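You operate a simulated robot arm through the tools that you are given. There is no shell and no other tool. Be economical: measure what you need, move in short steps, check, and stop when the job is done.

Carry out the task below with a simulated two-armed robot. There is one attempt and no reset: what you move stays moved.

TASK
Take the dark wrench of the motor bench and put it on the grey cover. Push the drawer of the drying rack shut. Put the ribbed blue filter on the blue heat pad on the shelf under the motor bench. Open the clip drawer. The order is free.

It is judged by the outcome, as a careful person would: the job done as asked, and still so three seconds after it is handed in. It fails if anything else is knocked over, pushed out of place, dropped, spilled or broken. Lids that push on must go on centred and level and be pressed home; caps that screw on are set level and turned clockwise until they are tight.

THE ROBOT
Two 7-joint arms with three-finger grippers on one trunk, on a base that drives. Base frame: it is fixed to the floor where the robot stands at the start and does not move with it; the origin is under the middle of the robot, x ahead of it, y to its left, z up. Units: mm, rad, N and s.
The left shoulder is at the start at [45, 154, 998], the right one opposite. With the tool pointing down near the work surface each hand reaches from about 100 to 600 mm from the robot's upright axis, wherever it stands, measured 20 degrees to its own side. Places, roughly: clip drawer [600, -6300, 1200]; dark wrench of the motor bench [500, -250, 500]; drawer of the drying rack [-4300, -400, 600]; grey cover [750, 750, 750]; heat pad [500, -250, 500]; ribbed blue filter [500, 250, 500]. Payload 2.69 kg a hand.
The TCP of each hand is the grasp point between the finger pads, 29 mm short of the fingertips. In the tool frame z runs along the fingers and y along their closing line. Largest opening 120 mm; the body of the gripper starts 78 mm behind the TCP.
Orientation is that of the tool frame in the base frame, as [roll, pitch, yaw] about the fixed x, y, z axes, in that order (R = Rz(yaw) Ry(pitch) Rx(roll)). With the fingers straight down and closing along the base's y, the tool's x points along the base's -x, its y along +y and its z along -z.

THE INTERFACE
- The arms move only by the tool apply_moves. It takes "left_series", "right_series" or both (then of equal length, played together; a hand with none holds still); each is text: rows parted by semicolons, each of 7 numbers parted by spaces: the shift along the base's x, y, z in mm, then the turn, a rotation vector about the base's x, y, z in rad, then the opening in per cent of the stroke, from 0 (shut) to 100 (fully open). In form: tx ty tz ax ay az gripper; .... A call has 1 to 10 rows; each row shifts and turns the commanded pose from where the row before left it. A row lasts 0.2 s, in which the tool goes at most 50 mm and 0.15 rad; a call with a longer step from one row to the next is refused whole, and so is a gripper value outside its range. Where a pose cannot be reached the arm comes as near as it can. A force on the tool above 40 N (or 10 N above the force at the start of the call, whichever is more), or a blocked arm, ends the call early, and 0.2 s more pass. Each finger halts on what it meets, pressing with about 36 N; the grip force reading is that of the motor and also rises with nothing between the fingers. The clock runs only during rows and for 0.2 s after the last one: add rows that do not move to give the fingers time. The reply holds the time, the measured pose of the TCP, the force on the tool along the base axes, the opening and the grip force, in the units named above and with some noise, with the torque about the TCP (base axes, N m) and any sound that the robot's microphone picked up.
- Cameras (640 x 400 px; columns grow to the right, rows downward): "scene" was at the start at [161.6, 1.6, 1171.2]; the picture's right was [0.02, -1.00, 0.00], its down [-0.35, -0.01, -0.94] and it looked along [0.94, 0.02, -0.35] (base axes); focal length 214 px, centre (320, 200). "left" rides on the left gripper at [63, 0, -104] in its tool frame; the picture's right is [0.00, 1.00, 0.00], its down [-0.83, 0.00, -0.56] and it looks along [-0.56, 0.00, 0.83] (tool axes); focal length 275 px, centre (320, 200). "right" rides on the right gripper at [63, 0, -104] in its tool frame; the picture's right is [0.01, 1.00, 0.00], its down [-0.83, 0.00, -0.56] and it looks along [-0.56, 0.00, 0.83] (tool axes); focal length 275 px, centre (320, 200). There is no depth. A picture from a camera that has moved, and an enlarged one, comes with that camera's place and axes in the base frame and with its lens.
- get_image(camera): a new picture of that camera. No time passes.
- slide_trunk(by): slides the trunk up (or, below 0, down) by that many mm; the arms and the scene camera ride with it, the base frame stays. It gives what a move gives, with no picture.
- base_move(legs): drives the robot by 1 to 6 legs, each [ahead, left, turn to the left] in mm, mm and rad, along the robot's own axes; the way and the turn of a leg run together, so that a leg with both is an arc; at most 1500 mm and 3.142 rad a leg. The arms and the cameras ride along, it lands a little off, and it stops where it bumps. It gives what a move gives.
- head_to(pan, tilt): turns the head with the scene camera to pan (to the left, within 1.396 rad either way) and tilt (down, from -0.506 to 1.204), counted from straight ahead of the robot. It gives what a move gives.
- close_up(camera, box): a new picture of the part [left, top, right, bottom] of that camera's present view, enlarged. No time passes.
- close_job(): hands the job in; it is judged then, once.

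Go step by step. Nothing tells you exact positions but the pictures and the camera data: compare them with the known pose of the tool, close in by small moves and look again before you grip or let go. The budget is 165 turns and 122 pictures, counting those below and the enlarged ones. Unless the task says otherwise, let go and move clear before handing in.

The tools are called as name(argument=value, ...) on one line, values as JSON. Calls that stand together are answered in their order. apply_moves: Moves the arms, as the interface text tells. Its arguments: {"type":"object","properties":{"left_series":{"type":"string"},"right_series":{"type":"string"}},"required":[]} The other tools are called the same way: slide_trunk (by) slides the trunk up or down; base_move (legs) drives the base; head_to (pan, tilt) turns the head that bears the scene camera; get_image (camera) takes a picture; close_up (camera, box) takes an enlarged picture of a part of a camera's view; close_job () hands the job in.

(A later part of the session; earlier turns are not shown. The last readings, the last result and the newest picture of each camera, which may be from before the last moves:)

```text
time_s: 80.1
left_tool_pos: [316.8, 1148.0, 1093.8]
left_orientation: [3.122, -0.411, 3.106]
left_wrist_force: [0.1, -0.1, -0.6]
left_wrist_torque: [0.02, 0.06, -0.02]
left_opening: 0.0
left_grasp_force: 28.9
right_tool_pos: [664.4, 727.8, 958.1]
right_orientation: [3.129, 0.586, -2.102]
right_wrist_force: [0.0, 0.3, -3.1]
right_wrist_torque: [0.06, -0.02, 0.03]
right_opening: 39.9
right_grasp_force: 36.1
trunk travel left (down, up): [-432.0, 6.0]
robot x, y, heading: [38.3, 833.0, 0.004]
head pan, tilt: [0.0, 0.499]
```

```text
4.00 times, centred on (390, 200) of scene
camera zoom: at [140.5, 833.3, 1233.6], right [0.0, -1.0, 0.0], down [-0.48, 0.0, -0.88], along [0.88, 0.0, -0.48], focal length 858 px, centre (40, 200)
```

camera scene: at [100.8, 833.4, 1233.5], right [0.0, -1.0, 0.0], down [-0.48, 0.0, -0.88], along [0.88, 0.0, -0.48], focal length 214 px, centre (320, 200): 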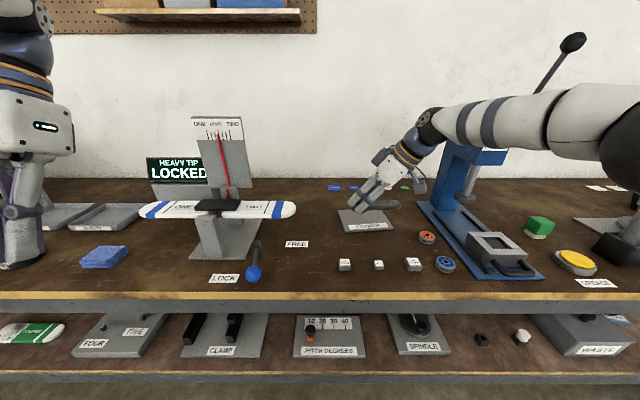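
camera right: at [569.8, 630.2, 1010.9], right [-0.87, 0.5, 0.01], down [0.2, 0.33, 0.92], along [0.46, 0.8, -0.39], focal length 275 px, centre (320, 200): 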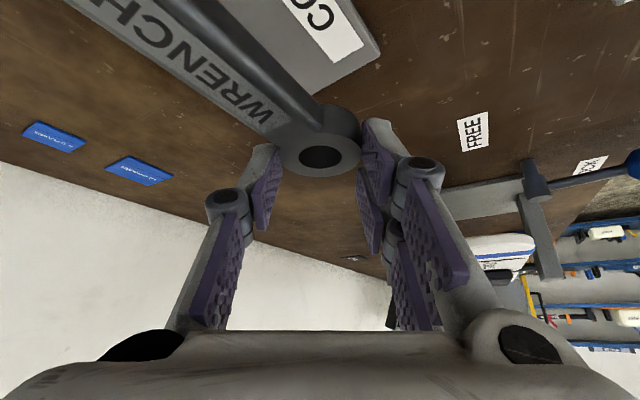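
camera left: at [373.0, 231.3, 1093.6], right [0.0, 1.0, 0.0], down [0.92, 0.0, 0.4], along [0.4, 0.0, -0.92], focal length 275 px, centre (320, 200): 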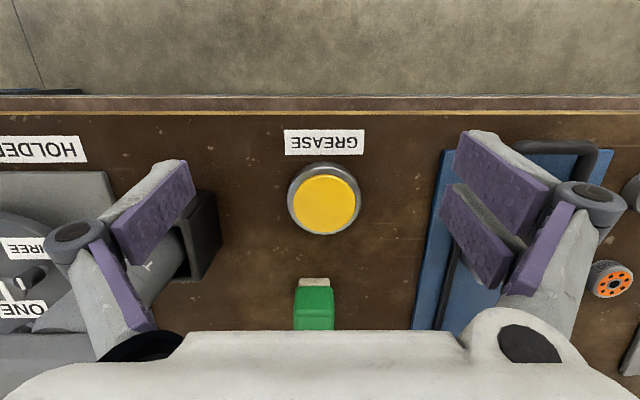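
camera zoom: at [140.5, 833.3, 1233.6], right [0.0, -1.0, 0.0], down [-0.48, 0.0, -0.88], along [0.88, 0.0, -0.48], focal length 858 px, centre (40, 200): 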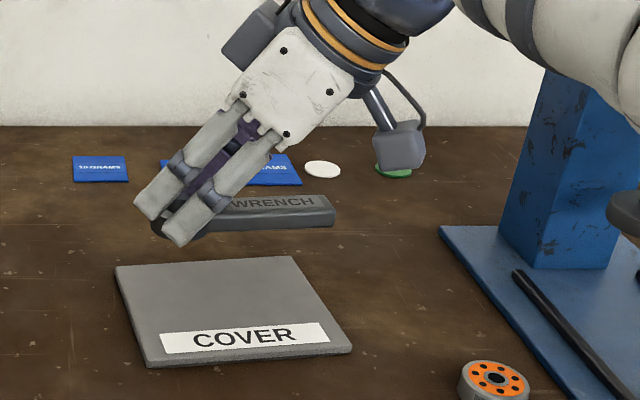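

slide_trunk(by=-35)

apply_moves(right_series="0 -5 0 0 0 0 15;0 -5 0 0 0 0 15")

close_up(camera="scene", box=[310, 150, 470, 250])

get_image(camera="right")

```text
time_s: 80.9
left_tool_pos: [320.0, 1150.0, 1049.6]
left_orientation: [3.127, -0.44, 3.103]
left_wrist_force: [-0.6, 1.1, -0.1]
left_wrist_torque: [-0.01, -0.04, -0.03]
left_opening: 0.0
left_grasp_force: 28.5
right_tool_pos: [663.7, 728.4, 924.0]
right_orientation: [3.131, 0.587, -2.102]
right_wrist_force: [0.0, 0.5, -2.2]
right_wrist_torque: [0.12, 0.01, -0.02]
right_opening: 39.4
right_grasp_force: 36.6
trunk travel left (down, up): [-397.0, 41.0]
robot x, y, heading: [39.8, 835.2, -0.001]
head pan, tilt: [0.0, 0.499]
```

```text
time_s: 81.5
left_tool_pos: [322.4, 1148.7, 1049.8]
left_orientation: [3.124, -0.442, 3.104]
left_wrist_force: [-0.1, -0.3, 0.5]
left_wrist_torque: [-0.01, -0.02, 0.01]
left_opening: 0.2
left_grasp_force: 28.7
right_tool_pos: [665.1, 717.2, 922.8]
right_orientation: [3.129, 0.585, -2.103]
right_wrist_force: [0.8, -0.3, -2.6]
right_wrist_torque: [0.1, 0.0, 0.01]
right_opening: 39.4
right_grasp_force: 36.3
trunk travel left (down, up): [-397.0, 41.0]
robot x, y, heading: [39.7, 831.8, 0.005]
head pan, tilt: [0.0, 0.499]
```

```text
4.00 times, centred on (390, 200) of scene
camera zoom: at [177.4, 827.5, 1194.4], right [-0.06, -1.0, 0.0], down [-0.48, 0.03, -0.88], along [0.88, -0.05, -0.48], focal length 858 px, centre (40, 200)
```

zoom: 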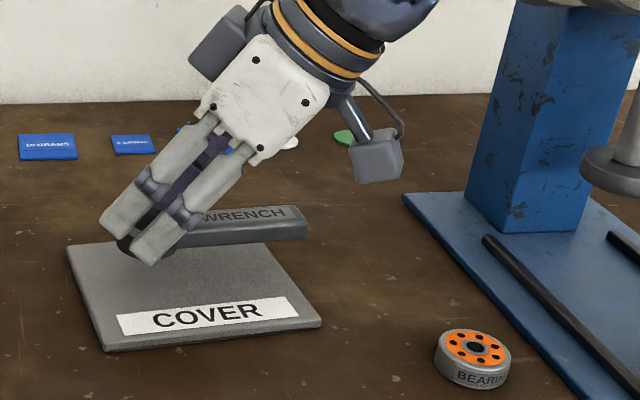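

```text
54 pictures are left
camera right: at [609.4, 619.8, 975.5], right [-0.87, 0.5, 0.01], down [0.2, 0.33, 0.92], along [0.46, 0.8, -0.39], focal length 275 px, centre (320, 200)
```

right: 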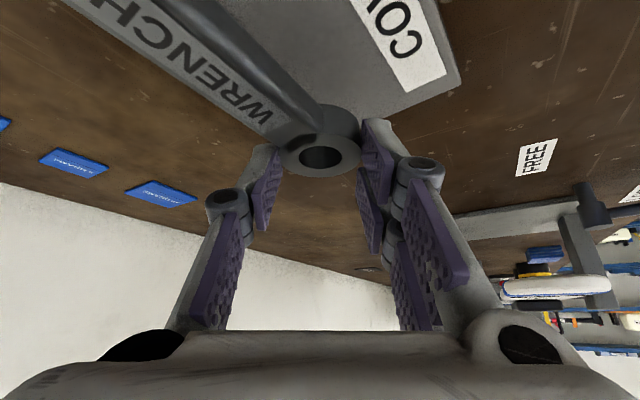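

The wrench is over the cover. Lower it with small steps until contact.

apply_moves(right_series="-2 3 -8 0 0 0 15;0 0 -6 0 0 0 15;0 0 -4 0 0 0 15;0 0 0 0 0 0 15")

close_up(camera="scene", box=[310, 150, 470, 250])

```text
time_s: 82.5
left_tool_pos: [321.3, 1148.9, 1050.1]
left_orientation: [3.124, -0.44, 3.102]
left_wrist_force: [0.2, 0.1, -0.2]
left_wrist_torque: [-0.03, -0.01, 0.0]
left_opening: 0.0
left_grasp_force: 27.7
right_tool_pos: [662.2, 721.0, 904.8]
right_orientation: [3.128, 0.586, -2.104]
right_wrist_force: [0.0, -1.2, -2.6]
right_wrist_torque: [0.1, 0.01, 0.04]
right_opening: 39.7
right_grasp_force: 36.5
trunk travel left (down, up): [-397.0, 41.0]
robot x, y, heading: [41.9, 833.8, 0.004]
head pan, tilt: [0.0, 0.499]
```

```text
4.00 times, centred on (390, 200) of scene
camera zoom: at [177.4, 827.8, 1194.6], right [-0.06, -1.0, 0.0], down [-0.48, 0.03, -0.88], along [0.88, -0.05, -0.48], focal length 858 px, centre (40, 200)
```

zoom: 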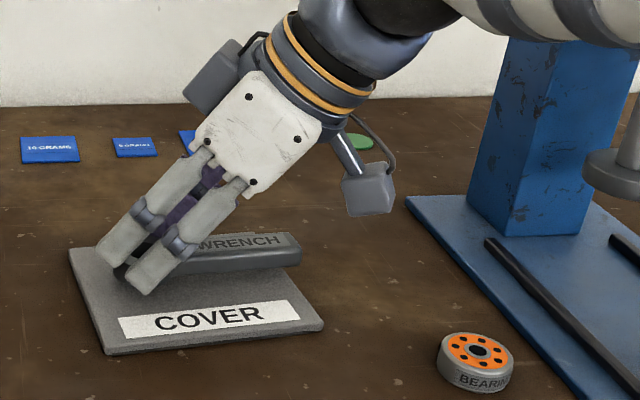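

apply_moves(right_series="0 5 0 0 0 0 15;0 4 -2 0 0 0 15;0 0 -2 0 0 0 15;0 0 -2 0 0 0 15;0 0 0 0 0 0 15")

```text
time_s: 83.7
left_tool_pos: [321.9, 1148.9, 1049.4]
left_orientation: [3.125, -0.443, 3.104]
left_wrist_force: [1.4, -0.4, -0.8]
left_wrist_torque: [-0.03, -0.03, 0.02]
left_opening: 0.0
left_grasp_force: 28.2
right_tool_pos: [661.1, 728.4, 899.9]
right_orientation: [3.129, 0.586, -2.103]
right_wrist_force: [-0.2, -0.3, -3.1]
right_wrist_torque: [0.1, 0.03, -0.01]
right_opening: 39.6
right_grasp_force: 36.1
trunk travel left (down, up): [-397.0, 41.0]
robot x, y, heading: [38.8, 831.2, 0.008]
head pan, tilt: [0.0, 0.499]
```

apply_moves(right_series="0 0 -2 0 0 0 15;0 0 -2 0 0 0 15;0 0 0 0 0 0 15")

close_up(camera="scene", box=[310, 170, 410, 235])

```text
time_s: 84.5
left_tool_pos: [321.0, 1148.9, 1050.3]
left_orientation: [3.127, -0.442, 3.104]
left_wrist_force: [-0.7, -0.2, 0.6]
left_wrist_torque: [0.02, 0.01, 0.01]
left_opening: 0.0
left_grasp_force: 28.6
right_tool_pos: [662.1, 730.8, 894.1]
right_orientation: [3.128, 0.584, -2.103]
right_wrist_force: [0.0, 0.6, -3.0]
right_wrist_torque: [0.07, 0.01, -0.05]
right_opening: 39.8
right_grasp_force: 36.0
trunk travel left (down, up): [-397.0, 41.0]
robot x, y, heading: [36.5, 834.8, 0.005]
head pan, tilt: [0.0, 0.499]
```

```text
6.15 times, centred on (360, 202) of scene
camera zoom: at [177.5, 828.1, 1195.0], right [-0.05, -1.0, 0.0], down [-0.47, 0.03, -0.88], along [0.88, -0.05, -0.48], focal length 1320 px, centre (74, 185)
```

zoom: 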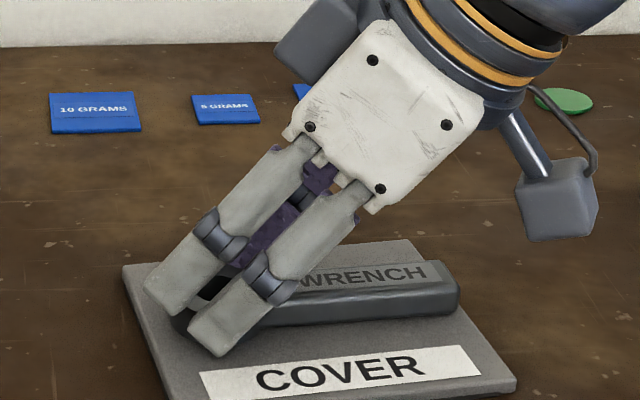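

apply_moves(right_series="0 0 -2 0 0 0 15;0 0 -1.5 0 0 0 15;0 0 -1 0 0 0 15;0 0 0 0 0 0 15")

```text
time_s: 85.5
left_tool_pos: [319.6, 1150.2, 1051.0]
left_orientation: [3.125, -0.439, 3.103]
left_wrist_force: [-1.1, 0.3, 0.1]
left_wrist_torque: [-0.04, 0.01, -0.03]
left_opening: 0.1
left_grasp_force: 28.7
right_tool_pos: [661.4, 729.0, 895.0]
right_orientation: [3.138, 0.59, -2.101]
right_wrist_force: [1.9, -2.3, 22.5]
right_wrist_torque: [-0.1, 0.22, -0.1]
right_opening: 39.6
right_grasp_force: 36.1
trunk travel left (down, up): [-397.0, 41.0]
robot x, y, heading: [36.6, 831.5, 0.003]
head pan, tilt: [0.0, 0.499]
```

Contact. Relax slightly, open, and lift up.

apply_moves(right_series="0 0 2 0 0 0 15;0 0 0 0 0 0 36;0 0 0 0 0 0 50;0 0 0 0 0 0 65;0 0 0 0 0 0 65;0 0 10 0 0 0 65;0 0 20 0 0 0 65;0 0 25 0 0 0 65")

close_up(camera="scene", box=[310, 150, 470, 250])

```text
time_s: 87.3
left_tool_pos: [319.6, 1150.0, 1050.8]
left_orientation: [3.127, -0.44, 3.104]
left_wrist_force: [0.3, 0.1, -0.5]
left_wrist_torque: [0.02, -0.02, 0.01]
left_opening: 0.0
left_grasp_force: 28.3
right_tool_pos: [661.2, 729.1, 947.8]
right_orientation: [3.131, 0.584, -2.101]
right_wrist_force: [-0.1, 0.0, -0.1]
right_wrist_torque: [-0.02, 0.0, -0.01]
right_opening: 77.9
right_grasp_force: 0.0
trunk travel left (down, up): [-397.0, 41.0]
robot x, y, heading: [40.0, 834.4, 0.003]
head pan, tilt: [0.0, 0.499]
```

```text
4.00 times, centred on (390, 200) of scene
camera zoom: at [177.2, 828.8, 1195.5], right [-0.05, -1.0, 0.0], down [-0.47, 0.02, -0.88], along [0.88, -0.04, -0.47], focal length 858 px, centre (40, 200)
```

zoom: 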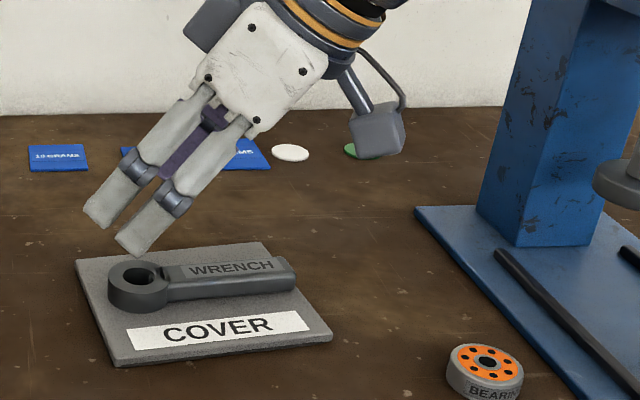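

The wrench lies well on the cover. I retract the arm and back off, then turn to look at the room.

apply_moves(right_series="-20 0 20 0 0 0 65;-40 0 10 0 0 0 65;-40 0 0 0 0 0 65;-40 0 0 0 0 0 65;-40 0 0 0 0 0 65")

base_move(legs=[[-550, 0, 0], [0, 0, 1.57]])

head_to(pan=0.9, tilt=0.2)

get_image(camera="scene")

```text
time_s: 88.5
left_tool_pos: [320.1, 1149.0, 1050.3]
left_orientation: [3.125, -0.439, 3.105]
left_wrist_force: [1.0, -0.3, -0.1]
left_wrist_torque: [0.02, 0.02, -0.03]
left_opening: 0.2
left_grasp_force: 28.4
right_tool_pos: [482.5, 727.9, 978.1]
right_orientation: [3.13, 0.588, -2.103]
right_wrist_force: [-0.6, 0.1, 0.1]
right_wrist_torque: [-0.01, -0.02, -0.06]
right_opening: 78.3
right_grasp_force: 0.1
trunk travel left (down, up): [-397.0, 41.0]
robot x, y, heading: [41.5, 829.7, 0.005]
head pan, tilt: [0.0, 0.499]
```

```text
time_s: 95.5
left_tool_pos: [-830.1, 1113.0, 1049.4]
left_orientation: [3.124, -0.44, -1.606]
left_wrist_force: [0.1, 1.2, 0.4]
left_wrist_torque: [-0.01, -0.01, 0.03]
left_opening: 0.0
left_grasp_force: 28.4
right_tool_pos: [-409.1, 1276.5, 978.1]
right_orientation: [3.13, 0.584, -0.531]
right_wrist_force: [-0.6, -0.7, -0.4]
right_wrist_torque: [-0.01, -0.01, 0.01]
right_opening: 78.1
right_grasp_force: 0.1
trunk travel left (down, up): [-397.0, 41.0]
robot x, y, heading: [-512.2, 832.2, 1.57]
head pan, tilt: [0.0, 0.499]
```

```text
time_s: 96.7
left_tool_pos: [-829.5, 1113.2, 1050.6]
left_orientation: [3.124, -0.44, -1.608]
left_wrist_force: [0.3, 0.1, 0.6]
left_wrist_torque: [0.0, 0.03, 0.0]
left_opening: 0.1
left_grasp_force: 28.1
right_tool_pos: [-409.4, 1276.4, 978.6]
right_orientation: [3.128, 0.586, -0.532]
right_wrist_force: [-1.0, 0.2, -0.1]
right_wrist_torque: [0.0, 0.0, -0.02]
right_opening: 77.8
right_grasp_force: 0.0
trunk travel left (down, up): [-397.0, 41.0]
robot x, y, heading: [-512.8, 829.5, 1.573]
head pan, tilt: [0.901, 0.201]
```

```text
50 pictures are left
camera scene: at [-587.5, 936.8, 1222.3], right [0.62, 0.79, 0.0], down [0.16, -0.12, -0.98], along [-0.77, 0.61, -0.2], focal length 214 px, centre (320, 200)
```

scene: 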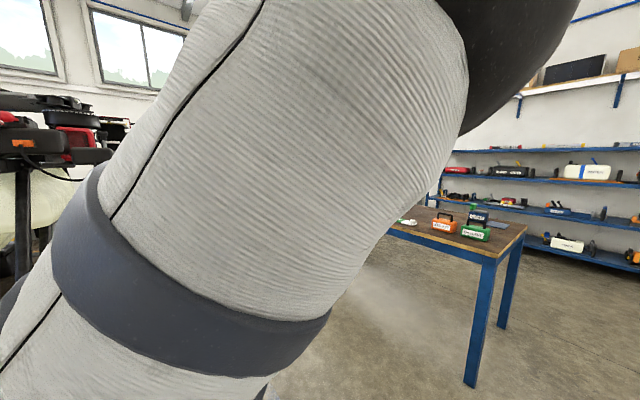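

head_to(pan=0, tilt=0.2)

base_move(legs=[[0, 0, 1.57]])

get_image(camera="scene")

```text
time_s: 97.9
left_tool_pos: [-830.2, 1113.9, 1049.7]
left_orientation: [3.125, -0.438, -1.607]
left_wrist_force: [-0.2, 0.1, 0.5]
left_wrist_torque: [0.03, -0.04, 0.0]
left_opening: 0.0
left_grasp_force: 28.2
right_tool_pos: [-409.1, 1275.5, 979.7]
right_orientation: [3.131, 0.584, -0.53]
right_wrist_force: [-0.1, -0.2, 0.2]
right_wrist_torque: [-0.01, 0.0, 0.0]
right_opening: 78.2
right_grasp_force: 0.1
trunk travel left (down, up): [-397.0, 41.0]
robot x, y, heading: [-512.5, 828.9, 1.573]
head pan, tilt: [0.0, 0.201]
```

```text
time_s: 102.1
left_tool_pos: [-799.0, 517.6, 1050.8]
left_orientation: [3.126, -0.441, -0.047]
left_wrist_force: [0.4, 0.2, -1.2]
left_wrist_torque: [0.0, 0.01, 0.0]
left_opening: 0.0
left_grasp_force: 29.0
right_tool_pos: [-956.3, 940.8, 978.9]
right_orientation: [3.13, 0.583, 1.03]
right_wrist_force: [0.1, 0.5, -0.1]
right_wrist_torque: [-0.02, 0.03, 0.01]
right_opening: 77.9
right_grasp_force: 0.1
trunk travel left (down, up): [-397.0, 41.0]
robot x, y, heading: [-514.1, 833.8, 3.142]
head pan, tilt: [0.0, 0.201]
```

```text
49 pictures are left
camera scene: at [-655.1, 832.0, 1222.3], right [0.01, 1.0, 0.0], down [0.2, 0.0, -0.98], along [-0.98, 0.01, -0.2], focal length 214 px, centre (320, 200)
```

scene: 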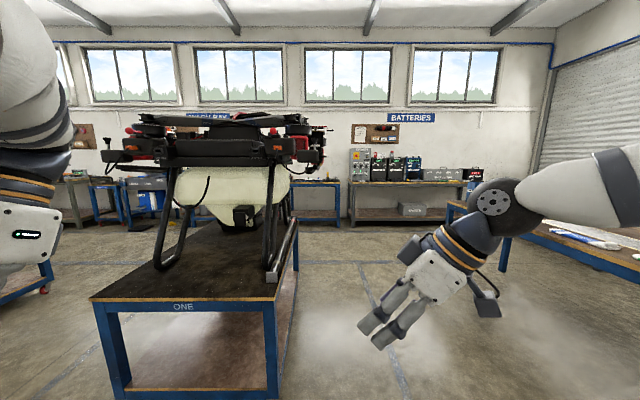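

A table with a drone is ahead on the left (y<680), ends at x≈-2090. The drying rack should be beyond it at left; I drive along the free aisle on the right side.

base_move(legs=[[0, -450, 0], [1500, 0, 0], [600, 0, 0]])

base_move(legs=[[0, 0, 0.5]])

get_image(camera="scene")

```text
time_s: 116.1
left_tool_pos: [-2897.2, 999.9, 1050.9]
left_orientation: [3.126, -0.441, -0.057]
left_wrist_force: [0.7, 0.0, -0.1]
left_wrist_torque: [-0.01, -0.07, 0.01]
left_opening: 0.2
left_grasp_force: 28.5
right_tool_pos: [-3051.6, 1422.3, 978.3]
right_orientation: [3.129, 0.584, 1.021]
right_wrist_force: [-0.6, 0.5, 0.3]
right_wrist_torque: [-0.01, -0.01, -0.02]
right_opening: 78.0
right_grasp_force: 0.0
trunk travel left (down, up): [-397.0, 41.0]
robot x, y, heading: [-2609.0, 1307.1, 3.128]
head pan, tilt: [0.0, 0.201]
```

```text
time_s: 117.9
left_tool_pos: [-2712.9, 899.4, 1050.4]
left_orientation: [3.125, -0.441, 0.446]
left_wrist_force: [0.8, -0.5, -0.2]
left_wrist_torque: [0.02, -0.03, -0.03]
left_opening: 0.1
left_grasp_force: 28.8
right_tool_pos: [-3052.4, 1196.9, 977.7]
right_orientation: [3.13, 0.583, 1.521]
right_wrist_force: [-0.1, 1.0, -0.1]
right_wrist_torque: [0.03, 0.01, 0.0]
right_opening: 77.8
right_grasp_force: 0.1
trunk travel left (down, up): [-397.0, 41.0]
robot x, y, heading: [-2612.6, 1314.0, -2.657]
head pan, tilt: [0.0, 0.201]
```

```text
48 pictures are left
camera scene: at [-2734.3, 1243.8, 1222.3], right [-0.47, 0.88, 0.0], down [0.18, 0.09, -0.98], along [-0.87, -0.46, -0.2], focal length 214 px, centre (320, 200)
```

scene: 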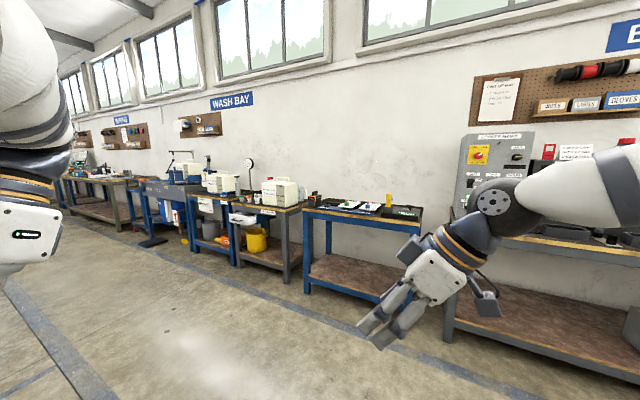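

close_up(camera="scene", box=[120, 145, 320, 270])

```text
3.20 times, centred on (220, 208) of scene
camera zoom: at [-2734.3, 1243.8, 1222.3], right [-0.47, 0.88, 0.0], down [0.18, 0.09, -0.98], along [-0.87, -0.46, -0.2], focal length 686 px, centre (640, 176)
```

zoom: 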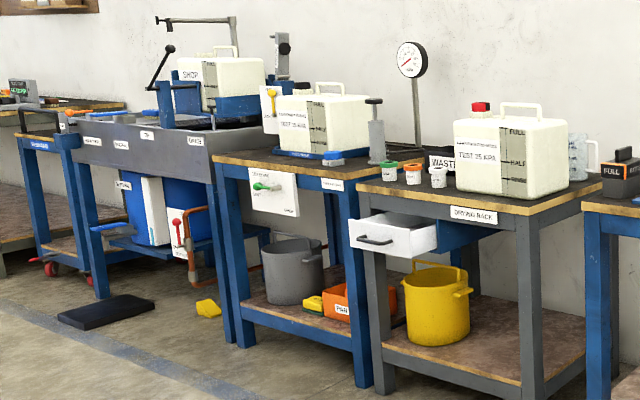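

The open white drawer of the drying rack is near (-4110, -336, 640), pushed toward -x. I drive in front of it, facing the wall.

base_move(legs=[[0, 0, -0.485], [0, 1000, 0], [0, 790, 0], [560, 0, 0]])

head_to(pan=0, tilt=0.6)

get_image(camera="scene")

```text
time_s: 123.5
left_tool_pos: [-2904.1, 542.3, 1051.9]
left_orientation: [3.126, -0.438, -0.04]
left_wrist_force: [-0.3, -0.1, -0.2]
left_wrist_torque: [-0.07, 0.05, 0.01]
left_opening: 0.0
left_grasp_force: 28.6
right_tool_pos: [-3065.3, 962.7, 979.5]
right_orientation: [3.135, 0.588, 1.037]
right_wrist_force: [1.0, 0.4, -0.3]
right_wrist_torque: [-0.03, 0.04, -0.02]
right_opening: 78.2
right_grasp_force: 0.0
trunk travel left (down, up): [-397.0, 41.0]
robot x, y, heading: [-2623.4, 857.1, 3.138]
head pan, tilt: [0.0, 0.201]
stopped in leg 2: the robot was blocked; the commanded pose is now the measured one
```

```text
time_s: 124.4
left_tool_pos: [-2905.8, 539.6, 1048.4]
left_orientation: [3.13, -0.444, -0.041]
left_wrist_force: [0.5, 0.8, 0.1]
left_wrist_torque: [0.0, 0.01, -0.03]
left_opening: 0.0
left_grasp_force: 28.6
right_tool_pos: [-3065.6, 961.2, 979.4]
right_orientation: [3.13, 0.585, 1.037]
right_wrist_force: [0.3, 0.1, -0.4]
right_wrist_torque: [-0.03, 0.01, -0.05]
right_opening: 78.1
right_grasp_force: 0.1
trunk travel left (down, up): [-397.0, 41.0]
robot x, y, heading: [-2621.2, 858.2, 3.137]
head pan, tilt: [0.0, 0.6]
```

```text
46 pictures are left
camera scene: at [-2762.1, 855.4, 1196.2], right [0.01, 1.0, 0.0], down [0.46, 0.0, -0.89], along [-0.89, 0.01, -0.46], focal length 214 px, centre (320, 200)
```

scene: 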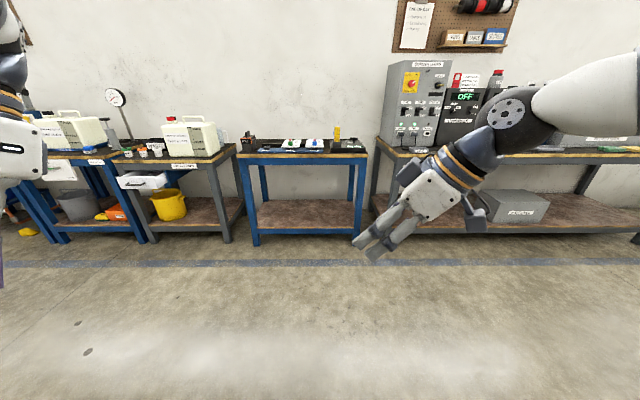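

The left side bumped (likely the drone table). I move away right a bit and look to the left.

base_move(legs=[[0, -120, 0]])

head_to(pan=1.35, tilt=0.55)

get_image(camera="scene")

```text
time_s: 126.0
left_tool_pos: [-2906.1, 660.5, 1049.8]
left_orientation: [3.128, -0.444, -0.043]
left_wrist_force: [0.3, -0.3, -0.2]
left_wrist_torque: [-0.03, -0.04, 0.02]
left_opening: 0.0
left_grasp_force: 28.2
right_tool_pos: [-3065.7, 1081.8, 979.2]
right_orientation: [3.133, 0.586, 1.038]
right_wrist_force: [0.0, 0.3, -0.3]
right_wrist_torque: [-0.02, -0.01, 0.02]
right_opening: 78.0
right_grasp_force: 0.2
trunk travel left (down, up): [-397.0, 41.0]
robot x, y, heading: [-2620.8, 978.0, 3.139]
head pan, tilt: [0.0, 0.6]
```

```text
time_s: 127.5
left_tool_pos: [-2906.3, 658.8, 1049.0]
left_orientation: [3.132, -0.442, -0.04]
left_wrist_force: [0.5, -0.6, 0.3]
left_wrist_torque: [0.01, 0.0, 0.0]
left_opening: 0.0
left_grasp_force: 28.5
right_tool_pos: [-3067.2, 1081.8, 978.6]
right_orientation: [3.134, 0.586, 1.037]
right_wrist_force: [1.0, -0.5, 0.1]
right_wrist_torque: [-0.03, -0.02, -0.02]
right_opening: 78.2
right_grasp_force: 0.0
trunk travel left (down, up): [-397.0, 41.0]
robot x, y, heading: [-2624.6, 974.7, 3.144]
head pan, tilt: [1.349, 0.55]
```

```text
45 pictures are left
camera scene: at [-2761.6, 975.8, 1195.5], right [0.0, 1.0, 0.0], down [0.47, 0.0, -0.88], along [-0.88, 0.0, -0.47], focal length 214 px, centre (320, 200)
```

scene: 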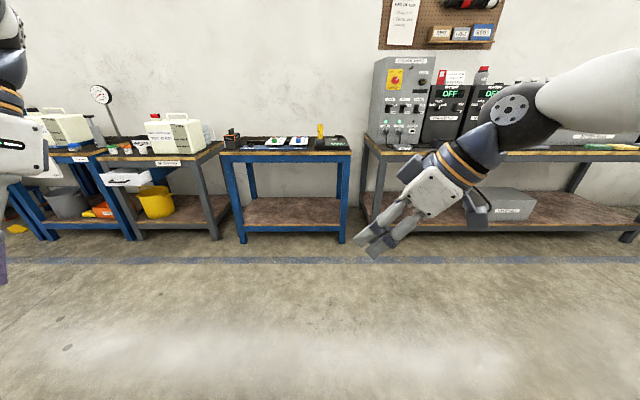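

head_to(pan=0, tilt=0.6)

base_move(legs=[[680, 0, 0], [0, 720, 0], [0, 700, 0]])

get_image(camera="scene")

```text
time_s: 129.0
left_tool_pos: [-2906.5, 658.8, 1047.8]
left_orientation: [3.129, -0.45, -0.042]
left_wrist_force: [1.0, 0.9, 0.1]
left_wrist_torque: [-0.03, 0.01, 0.02]
left_opening: 0.0
left_grasp_force: 28.8
right_tool_pos: [-3066.3, 1081.6, 979.5]
right_orientation: [3.133, 0.587, 1.038]
right_wrist_force: [-0.1, 0.3, 0.0]
right_wrist_torque: [0.05, -0.03, 0.0]
right_opening: 77.9
right_grasp_force: 0.1
trunk travel left (down, up): [-397.0, 41.0]
robot x, y, heading: [-2621.8, 976.4, 3.133]
head pan, tilt: [0.0, 0.6]
```

```text
time_s: 143.7
left_tool_pos: [-3591.9, -753.4, 1049.7]
left_orientation: [3.129, -0.447, -0.045]
left_wrist_force: [-0.7, -0.5, 0.3]
left_wrist_torque: [-0.01, 0.03, -0.01]
left_opening: 0.0
left_grasp_force: 27.9
right_tool_pos: [-3750.8, -330.7, 977.2]
right_orientation: [3.133, 0.587, 1.033]
right_wrist_force: [-0.6, 0.0, 0.6]
right_wrist_torque: [-0.03, 0.04, 0.02]
right_opening: 78.1
right_grasp_force: 0.0
trunk travel left (down, up): [-397.0, 41.0]
robot x, y, heading: [-3306.9, -438.5, 3.131]
head pan, tilt: [0.0, 0.6]
```

```text
44 pictures are left
camera scene: at [-3445.6, -434.9, 1193.9], right [0.04, 1.0, 0.0], down [0.48, -0.02, -0.87], along [-0.87, 0.04, -0.49], focal length 214 px, centre (320, 200)
```

scene: 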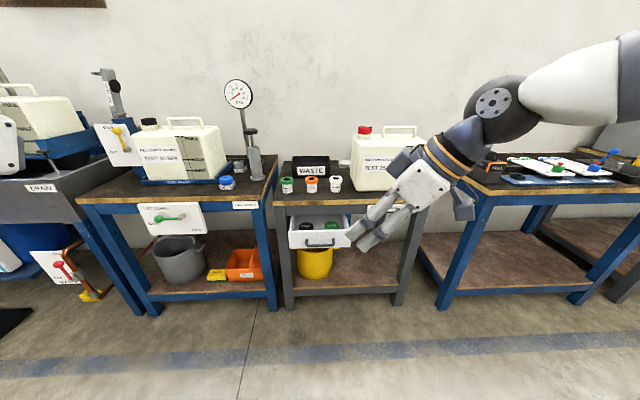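

The drawer face is at about (-4090, -405, 655) with a handle; it needs pushing in. I straighten the right hand to point forward, closing the gripper.

apply_moves(right_series="0 0 0 0 0 -0.148 40;0 0 0 0 0 -0.148 20;0 0 0 0 0 -0.148 0;0 0 0 0 0 -0.148 0;0 0 0 0 0 -0.148 0;0 0 0 0 0 -0.148 0;0 0 0 0 0 -0.148 0")

apply_moves(right_series="0 0 0 0 0.13 0 0;0 0 0 0 0.13 0 0;0 0 0 0 0.13 0 0;0 0 0 0 0.13 0 0;0 0 0 0 0.13 0 0")

slide_trunk(by=-270)

get_image(camera="scene")

get_image(camera="right")

```text
time_s: 145.3
left_tool_pos: [-3592.4, -753.7, 1048.5]
left_orientation: [3.131, -0.447, -0.045]
left_wrist_force: [0.9, 0.8, 0.2]
left_wrist_torque: [0.0, 0.02, 0.01]
left_opening: 0.1
left_grasp_force: 28.4
right_tool_pos: [-3751.3, -332.3, 979.8]
right_orientation: [3.134, 0.587, -0.003]
right_wrist_force: [-0.6, -0.4, 0.2]
right_wrist_torque: [0.0, -0.02, 0.0]
right_opening: 0.0
right_grasp_force: 28.4
trunk travel left (down, up): [-397.0, 41.0]
robot x, y, heading: [-3307.6, -439.5, 3.139]
head pan, tilt: [0.0, 0.6]
```

```text
time_s: 146.5
left_tool_pos: [-3591.5, -753.4, 1049.0]
left_orientation: [3.129, -0.446, -0.045]
left_wrist_force: [0.6, 0.0, -0.5]
left_wrist_torque: [-0.02, 0.0, 0.01]
left_opening: 0.0
left_grasp_force: 28.4
right_tool_pos: [-3749.9, -330.7, 979.6]
right_orientation: [3.124, 1.237, -0.009]
right_wrist_force: [0.2, 0.3, 0.0]
right_wrist_torque: [0.03, -0.02, 0.01]
right_opening: 0.1
right_grasp_force: 27.9
trunk travel left (down, up): [-397.0, 41.0]
robot x, y, heading: [-3307.8, -441.0, 3.136]
head pan, tilt: [0.0, 0.6]
```

```text
time_s: 149.2
left_tool_pos: [-3641.7, -753.3, 669.1]
left_orientation: [-3.129, -0.858, -0.059]
left_wrist_force: [0.3, 0.0, -0.1]
left_wrist_torque: [0.02, 0.01, 0.02]
left_opening: 0.3
left_grasp_force: 28.4
right_tool_pos: [-3763.2, -331.1, 560.5]
right_orientation: [3.129, 0.866, -0.007]
right_wrist_force: [-0.1, 0.1, -0.2]
right_wrist_torque: [0.01, -0.02, -0.02]
right_opening: 0.0
right_grasp_force: 28.8
trunk travel left (down, up): [-127.0, 311.0]
robot x, y, heading: [-3307.0, -439.0, 3.14]
head pan, tilt: [0.0, 0.6]
```

```text
43 pictures are left
camera scene: at [-3539.6, -437.7, 893.7], right [0.01, 1.0, 0.0], down [0.56, 0.0, -0.83], along [-0.83, 0.0, -0.56], focal length 214 px, centre (320, 200)
```

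scene: 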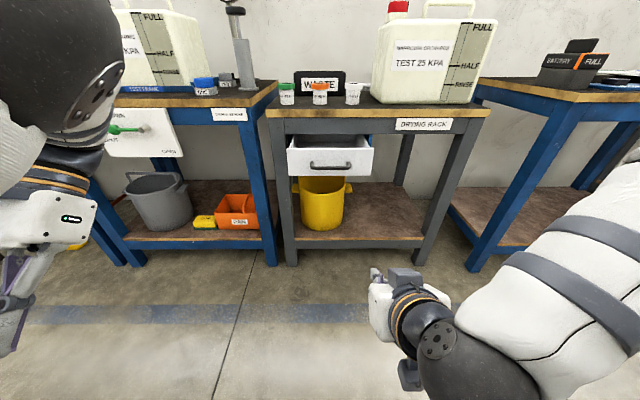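

```text
42 pictures are left
camera right: at [-3643.2, -332.0, 580.5], right [0.01, -1.0, 0.0], down [-0.12, 0.0, 0.99], along [-0.99, -0.01, -0.12], focal length 275 px, centre (320, 200)
```

right: 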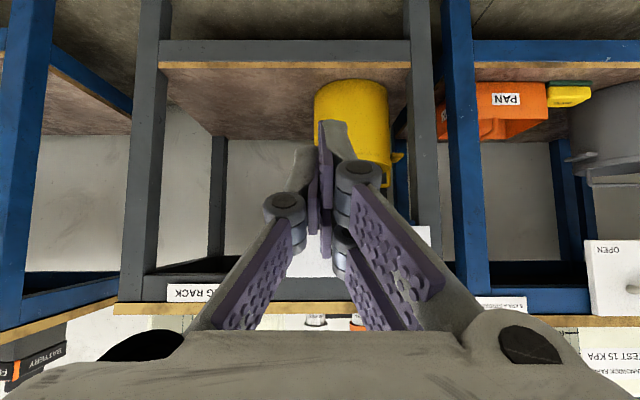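

Triangulated drawer face centre ≈ (-4088, -408, 645), top ≈ 693. I level the hand, raise it to z≈675, and align it sideways with the base.

apply_moves(right_series="0 0 24 0 0.105 0 0;0 0 24 0 0.105 0 0;0 0 24 0 0.105 0 0;0 0 24 0 0.105 0 0;0 0 20 0 0.105 0 0")

base_move(legs=[[0, 77, 0], [200, 0, 0]])

get_image(camera="scene")

get_image(camera="right")

```text
time_s: 150.4
left_tool_pos: [-3640.9, -753.4, 669.0]
left_orientation: [-3.13, -0.858, -0.061]
left_wrist_force: [-0.8, -0.2, -0.5]
left_wrist_torque: [0.0, 0.02, -0.01]
left_opening: 0.0
left_grasp_force: 28.3
right_tool_pos: [-3797.4, -355.4, 667.6]
right_orientation: [3.113, 1.393, -0.022]
right_wrist_force: [0.2, -0.2, -0.1]
right_wrist_torque: [-0.02, 0.0, 0.02]
right_opening: 0.0
right_grasp_force: 28.7
right hand out of reach, approached as far as the arm can: row 1, 2, 3, 4, 5
trunk travel left (down, up): [-127.0, 311.0]
robot x, y, heading: [-3307.5, -437.5, 3.136]
head pan, tilt: [0.0, 0.6]
```

```text
time_s: 152.9
left_tool_pos: [-3841.0, -828.4, 669.4]
left_orientation: [-3.13, -0.858, -0.058]
left_wrist_force: [0.6, 0.3, -0.4]
left_wrist_torque: [-0.01, 0.0, 0.02]
left_opening: 0.0
left_grasp_force: 28.8
right_tool_pos: [-3997.7, -430.5, 667.6]
right_orientation: [3.114, 1.39, -0.021]
right_wrist_force: [0.0, -0.4, 0.4]
right_wrist_torque: [-0.01, -0.02, 0.0]
right_opening: 0.2
right_grasp_force: 29.0
trunk travel left (down, up): [-127.0, 311.0]
robot x, y, heading: [-3506.0, -512.1, 3.136]
head pan, tilt: [0.0, 0.6]
```

```text
41 pictures are left
camera scene: at [-3739.5, -514.0, 893.6], right [0.01, 1.0, 0.0], down [0.57, 0.0, -0.82], along [-0.82, 0.0, -0.57], focal length 214 px, centre (320, 200)
```

scene: 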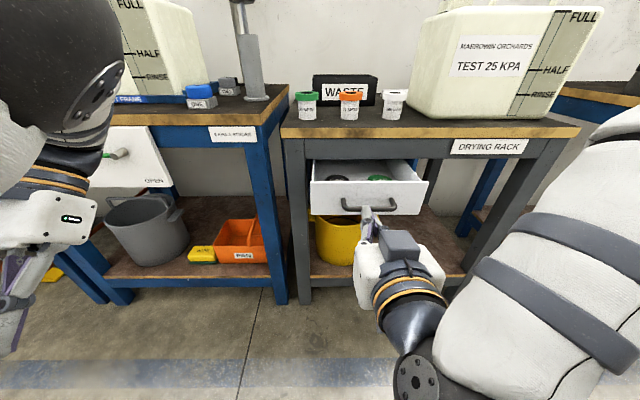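

```text
40 pictures are left
camera right: at [-3883.5, -432.1, 624.6], right [0.01, -1.0, 0.0], down [0.4, 0.0, 0.92], along [-0.92, -0.01, 0.4], focal length 275 px, centre (320, 200)
```

right: 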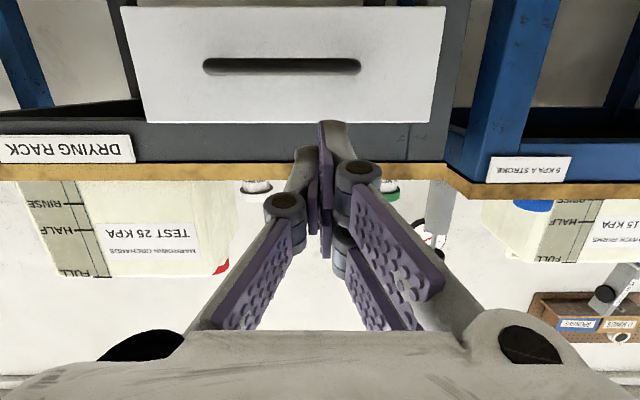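

Re-triangulating with both cameras: the face is at x≈-4148, z 575–660, handle z≈610, y≈-400. I lower the hand to handle height and centre it.

apply_moves(right_series="0 7 -12 0 0 0 0;0 7 -12 0 0 0 0;0 7 -12 0 0 0 0;0 8 -10 0 0 0 0")

base_move(legs=[[60, 0, 0]])

get_image(camera="right")

get_image(camera="scene")

```text
time_s: 153.9
left_tool_pos: [-3840.4, -829.0, 668.7]
left_orientation: [-3.13, -0.857, -0.061]
left_wrist_force: [-0.2, -0.6, 0.6]
left_wrist_torque: [-0.02, 0.01, 0.02]
left_opening: 0.0
left_grasp_force: 28.3
right_tool_pos: [-3998.3, -402.7, 620.8]
right_orientation: [3.115, 1.391, -0.023]
right_wrist_force: [0.8, 0.4, -0.2]
right_wrist_torque: [0.0, -0.01, -0.01]
right_opening: 0.0
right_grasp_force: 28.4
trunk travel left (down, up): [-127.0, 311.0]
robot x, y, heading: [-3505.9, -517.7, 3.14]
head pan, tilt: [0.0, 0.6]
```

```text
time_s: 154.8
left_tool_pos: [-3900.9, -829.5, 669.7]
left_orientation: [-3.129, -0.856, -0.059]
left_wrist_force: [-0.2, 0.2, 0.0]
left_wrist_torque: [0.01, -0.01, 0.02]
left_opening: 0.3
left_grasp_force: 28.3
right_tool_pos: [-4057.8, -402.6, 619.6]
right_orientation: [3.115, 1.392, -0.021]
right_wrist_force: [0.4, -0.1, 0.1]
right_wrist_torque: [0.01, -0.01, 0.02]
right_opening: 0.1
right_grasp_force: 28.1
trunk travel left (down, up): [-127.0, 311.0]
robot x, y, heading: [-3565.2, -516.3, 3.137]
head pan, tilt: [0.0, 0.6]
```

```text
39 pictures are left
camera right: at [-3944.6, -403.0, 577.9], right [0.0, -1.0, 0.0], down [0.4, 0.0, 0.92], along [-0.92, 0.0, 0.4], focal length 275 px, centre (320, 200)
```

right: 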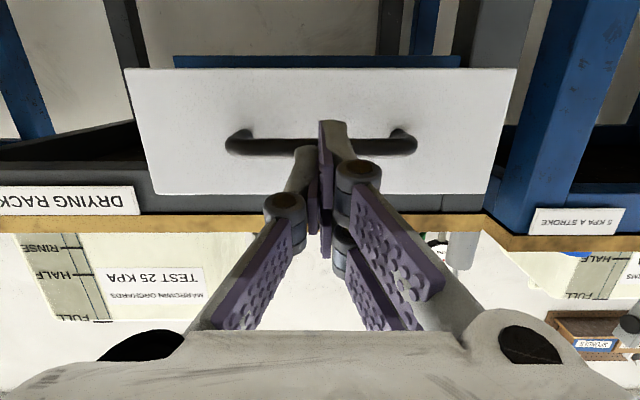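

```text
38 pictures are left
camera scene: at [-3799.7, -513.7, 893.6], right [0.01, 1.0, 0.0], down [0.57, 0.0, -0.82], along [-0.82, 0.0, -0.57], focal length 214 px, centre (320, 200)
```

scene: 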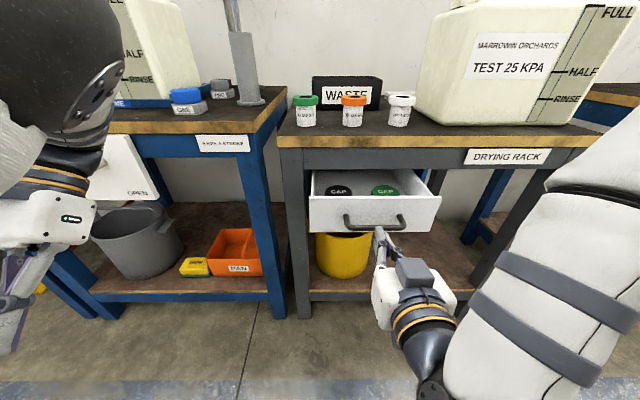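

Well aligned with the handle. The left wrist leans toward the next table, so I first rotate the left hand upright to keep it back, then advance.

apply_moves(left_series="8 0 0 0 0.14 0 0;8 0 0 0 0.14 0 0;8 0 0 0 0.14 0 0;8 0 0 0 0.14 0 0;8 0 0 0 0.14 0 0;8 0 0 0 0.14 0 0")

apply_moves(right_series="-15 0 0 0 0 0 0;-15 0 0 0 0 0 0;-15 0 0 0 0 0 0")

get_image(camera="scene")

```text
time_s: 156.2
left_tool_pos: [-3895.2, -914.5, 645.0]
left_orientation: [3.111, -0.016, -0.039]
left_wrist_force: [0.0, -0.6, -0.1]
left_wrist_torque: [-0.02, 0.02, 0.0]
left_opening: 0.1
left_grasp_force: 28.6
left hand out of reach, approached as far as the arm can: row 1, 2, 3, 4, 5, 6
right_tool_pos: [-4058.4, -402.8, 620.6]
right_orientation: [3.115, 1.393, -0.021]
right_wrist_force: [0.5, -0.1, 0.1]
right_wrist_torque: [-0.01, -0.02, -0.01]
right_opening: 0.1
right_grasp_force: 28.6
trunk travel left (down, up): [-127.0, 311.0]
robot x, y, heading: [-3565.7, -510.3, 3.145]
head pan, tilt: [0.0, 0.6]
```

```text
time_s: 157.0
left_tool_pos: [-3895.2, -914.3, 644.7]
left_orientation: [3.112, -0.017, -0.038]
left_wrist_force: [0.0, -0.3, -0.2]
left_wrist_torque: [0.0, 0.04, 0.0]
left_opening: 0.1
left_grasp_force: 28.2
right_tool_pos: [-4101.7, -402.6, 622.5]
right_orientation: [3.112, 1.392, -0.026]
right_wrist_force: [1.1, -0.8, 1.4]
right_wrist_torque: [-0.02, 0.05, -0.01]
right_opening: 0.1
right_grasp_force: 28.9
trunk travel left (down, up): [-127.0, 311.0]
robot x, y, heading: [-3570.1, -514.2, 3.133]
head pan, tilt: [0.0, 0.6]
```

```text
37 pictures are left
camera scene: at [-3799.4, -513.7, 893.7], right [0.01, 1.0, 0.0], down [0.56, 0.0, -0.83], along [-0.83, 0.0, -0.56], focal length 214 px, centre (320, 200)
```

scene: 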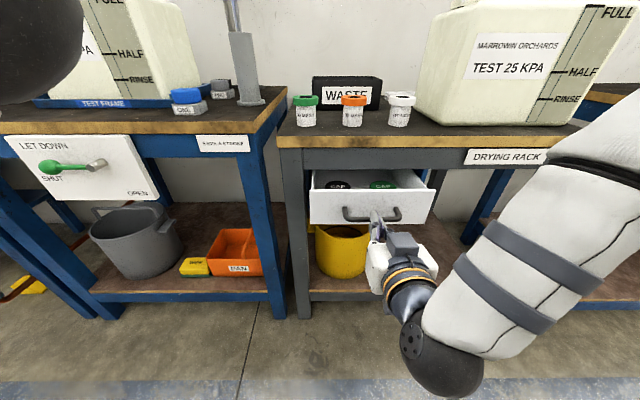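

apply_moves(right_series="-12 0 0 0 0 0 0;-12 0 0 0 0 0 0;-12 0 0 0 0 0 0;-12 0 0 0 0 0 0;-12 0 0 0 0 0 0")

get_image(camera="scene")

```text
time_s: 158.2
left_tool_pos: [-3895.5, -914.8, 644.2]
left_orientation: [3.111, -0.018, -0.039]
left_wrist_force: [0.5, 0.1, -0.3]
left_wrist_torque: [0.0, -0.02, 0.0]
left_opening: 0.1
left_grasp_force: 28.2
right_tool_pos: [-4164.0, -400.7, 619.8]
right_orientation: [3.115, 1.393, -0.022]
right_wrist_force: [1.3, -0.3, 0.1]
right_wrist_torque: [-0.01, -0.02, 0.0]
right_opening: 0.1
right_grasp_force: 28.3
trunk travel left (down, up): [-127.0, 311.0]
robot x, y, heading: [-3568.6, -516.2, 3.139]
head pan, tilt: [0.0, 0.6]
```

```text
36 pictures are left
camera scene: at [-3799.5, -513.8, 893.6], right [0.01, 1.0, 0.0], down [0.56, 0.0, -0.83], along [-0.83, 0.0, -0.56], focal length 214 px, centre (320, 200)
```

scene: 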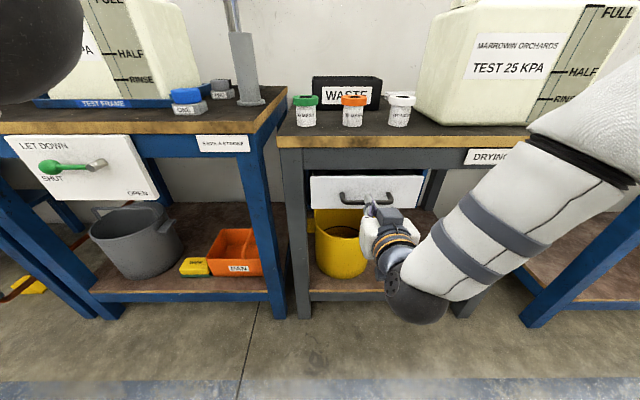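

The drawer slides smoothly. Continue pushing until it stops.

apply_moves(right_series="-12 0 0 0 0 0 0;-12 0 0 0 0 0 0;-12 0 0 0 0 0 0;-12 0 0 0 0 0 0;-12 0 0 0 0 0 0;-12 0 0 0 0 0 0")

get_image(camera="scene")

```text
time_s: 158.8
left_tool_pos: [-3894.1, -912.9, 646.0]
left_orientation: [3.111, -0.017, -0.039]
left_wrist_force: [0.1, 0.3, -0.2]
left_wrist_torque: [-0.02, -0.01, -0.02]
left_opening: 0.1
left_grasp_force: 28.0
right_tool_pos: [-4176.2, -402.8, 622.1]
right_orientation: [3.115, 1.387, -0.022]
right_wrist_force: [22.3, 1.2, 10.8]
right_wrist_torque: [0.03, 0.15, -0.14]
right_opening: 0.1
right_grasp_force: 28.6
trunk travel left (down, up): [-127.0, 311.0]
robot x, y, heading: [-3561.4, -513.4, 3.134]
head pan, tilt: [0.0, 0.6]
stopped in row 2 (right hand): the force on the tool passed its limit at 50 N (the readings are from after the stop); the commanded pose is now the measured one
```

```text
35 pictures are left
camera scene: at [-3796.9, -513.3, 894.3], right [0.01, 1.0, 0.0], down [0.56, 0.0, -0.83], along [-0.83, 0.01, -0.56], focal length 214 px, centre (320, 200)
```

scene: 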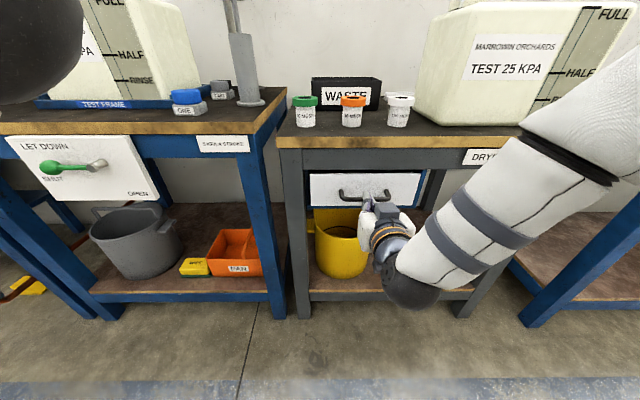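

It hit a hard stop. I push once more briefly, withdraw and check the gap.

apply_moves(right_series="-4 0 0 0 0 0 0;-3 0 0 0 0 0 0")

apply_moves(right_series="15 0 0 0 0 0 0;25 0 0 0 0 0 0;25 0 0 0 0 0 0;25 0 0 0 0 0 0;25 0 0 0 0 0 0")

close_up(camera="scene", box=[270, 120, 470, 245])

```text
time_s: 159.1
left_tool_pos: [-3892.9, -913.3, 645.3]
left_orientation: [3.113, -0.014, -0.043]
left_wrist_force: [0.6, 0.0, 0.1]
left_wrist_torque: [-0.01, 0.02, -0.03]
left_opening: 0.0
left_grasp_force: 28.3
right_tool_pos: [-4176.6, -402.6, 620.3]
right_orientation: [3.112, 1.391, -0.022]
right_wrist_force: [25.4, 1.9, 12.2]
right_wrist_torque: [0.07, 0.17, -0.13]
right_opening: 0.0
right_grasp_force: 28.5
trunk travel left (down, up): [-127.0, 311.0]
robot x, y, heading: [-3564.3, -515.1, 3.139]
head pan, tilt: [0.0, 0.6]
stopped in row 1 (right hand): the force on the tool passed its limit at 45 N (the readings are from after the stop); the commanded pose is now the measured one
```

```text
time_s: 160.3
left_tool_pos: [-3895.3, -913.3, 643.6]
left_orientation: [3.112, -0.017, -0.041]
left_wrist_force: [-0.2, -0.5, -0.1]
left_wrist_torque: [0.02, 0.03, 0.0]
left_opening: 0.0
left_grasp_force: 28.2
right_tool_pos: [-4062.5, -401.6, 618.5]
right_orientation: [3.114, 1.383, -0.02]
right_wrist_force: [-0.3, 0.4, -0.3]
right_wrist_torque: [0.02, -0.01, 0.01]
right_opening: 0.0
right_grasp_force: 28.4
trunk travel left (down, up): [-127.0, 311.0]
robot x, y, heading: [-3568.5, -515.2, 3.135]
head pan, tilt: [0.0, 0.6]
```

```text
3.20 times, centred on (370, 182) of scene
camera zoom: at [-3798.8, -513.2, 893.6], right [0.01, 1.0, 0.0], down [0.56, 0.0, -0.83], along [-0.83, 0.01, -0.56], focal length 686 px, centre (160, 256)
```

zoom: 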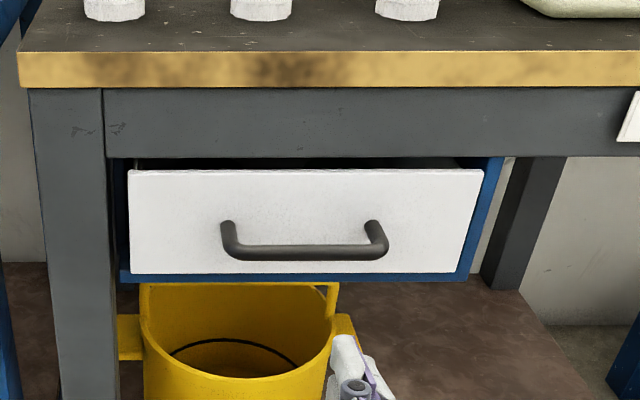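

get_image(camera="right")

```text
33 pictures are left
camera right: at [-3948.9, -402.8, 577.3], right [0.01, -1.0, 0.0], down [0.39, 0.0, 0.92], along [-0.92, -0.01, 0.39], focal length 275 px, centre (320, 200)
```

right: 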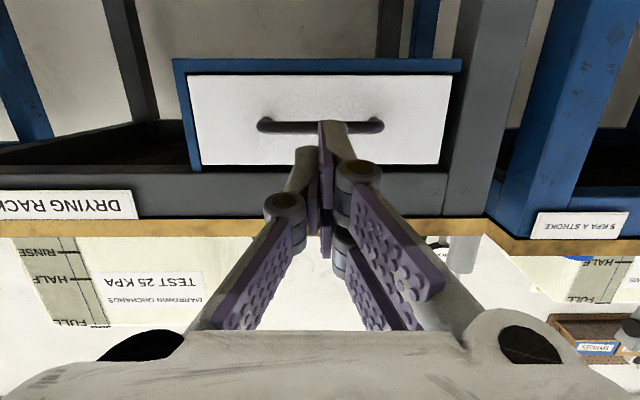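

The drawer is shut within its housing. Next I back off, raise the trunk, and turn toward -y to look for a path to the clip drawer.

base_move(legs=[[-500, 0, 0], [0, 0, 1.57]])

slide_trunk(by=250)

head_to(pan=0, tilt=0.25)

get_image(camera="scene")

```text
time_s: 167.1
left_tool_pos: [-2666.3, -846.3, 644.6]
left_orientation: [3.111, -0.017, 1.531]
left_wrist_force: [0.5, 0.2, -0.1]
left_wrist_torque: [0.02, -0.02, 0.0]
left_opening: 0.0
left_grasp_force: 28.5
right_tool_pos: [-3178.0, -1013.6, 619.4]
right_orientation: [3.115, 1.385, 1.547]
right_wrist_force: [-0.2, 0.9, 0.3]
right_wrist_torque: [-0.02, -0.04, 0.01]
right_opening: 0.2
right_grasp_force: 28.5
trunk travel left (down, up): [-127.0, 311.0]
robot x, y, heading: [-3065.0, -518.3, -1.575]
head pan, tilt: [0.0, 0.6]
```

```text
time_s: 169.7
left_tool_pos: [-2666.5, -846.5, 894.4]
left_orientation: [3.112, -0.018, 1.528]
left_wrist_force: [-0.2, -0.3, -0.9]
left_wrist_torque: [0.03, 0.0, -0.03]
left_opening: 0.0
left_grasp_force: 28.6
right_tool_pos: [-3177.6, -1015.5, 868.2]
right_orientation: [3.116, 1.385, 1.55]
right_wrist_force: [-0.4, -0.1, -0.6]
right_wrist_torque: [0.01, 0.02, 0.02]
right_opening: 0.1
right_grasp_force: 28.7
trunk travel left (down, up): [-377.0, 61.0]
robot x, y, heading: [-3061.4, -515.4, -1.581]
head pan, tilt: [0.0, 0.6]
```

```text
time_s: 170.5
left_tool_pos: [-2665.5, -848.1, 894.0]
left_orientation: [3.114, -0.017, 1.531]
left_wrist_force: [-0.8, -0.4, -0.8]
left_wrist_torque: [0.03, 0.0, 0.02]
left_opening: 0.2
left_grasp_force: 28.7
right_tool_pos: [-3177.5, -1014.9, 869.7]
right_orientation: [3.115, 1.383, 1.549]
right_wrist_force: [0.4, -0.7, -0.3]
right_wrist_torque: [0.01, 0.02, -0.01]
right_opening: 0.0
right_grasp_force: 28.5
trunk travel left (down, up): [-377.0, 61.0]
robot x, y, heading: [-3062.9, -517.6, -1.575]
head pan, tilt: [0.0, 0.25]
```

```text
32 pictures are left
camera scene: at [-3065.8, -674.0, 1193.3], right [-1.0, 0.01, 0.0], down [0.0, 0.25, -0.97], along [-0.01, -0.97, -0.25], focal length 214 px, centre (320, 200)
```

scene: 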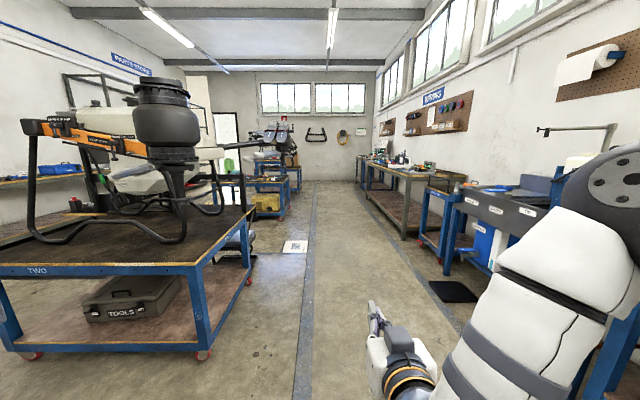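

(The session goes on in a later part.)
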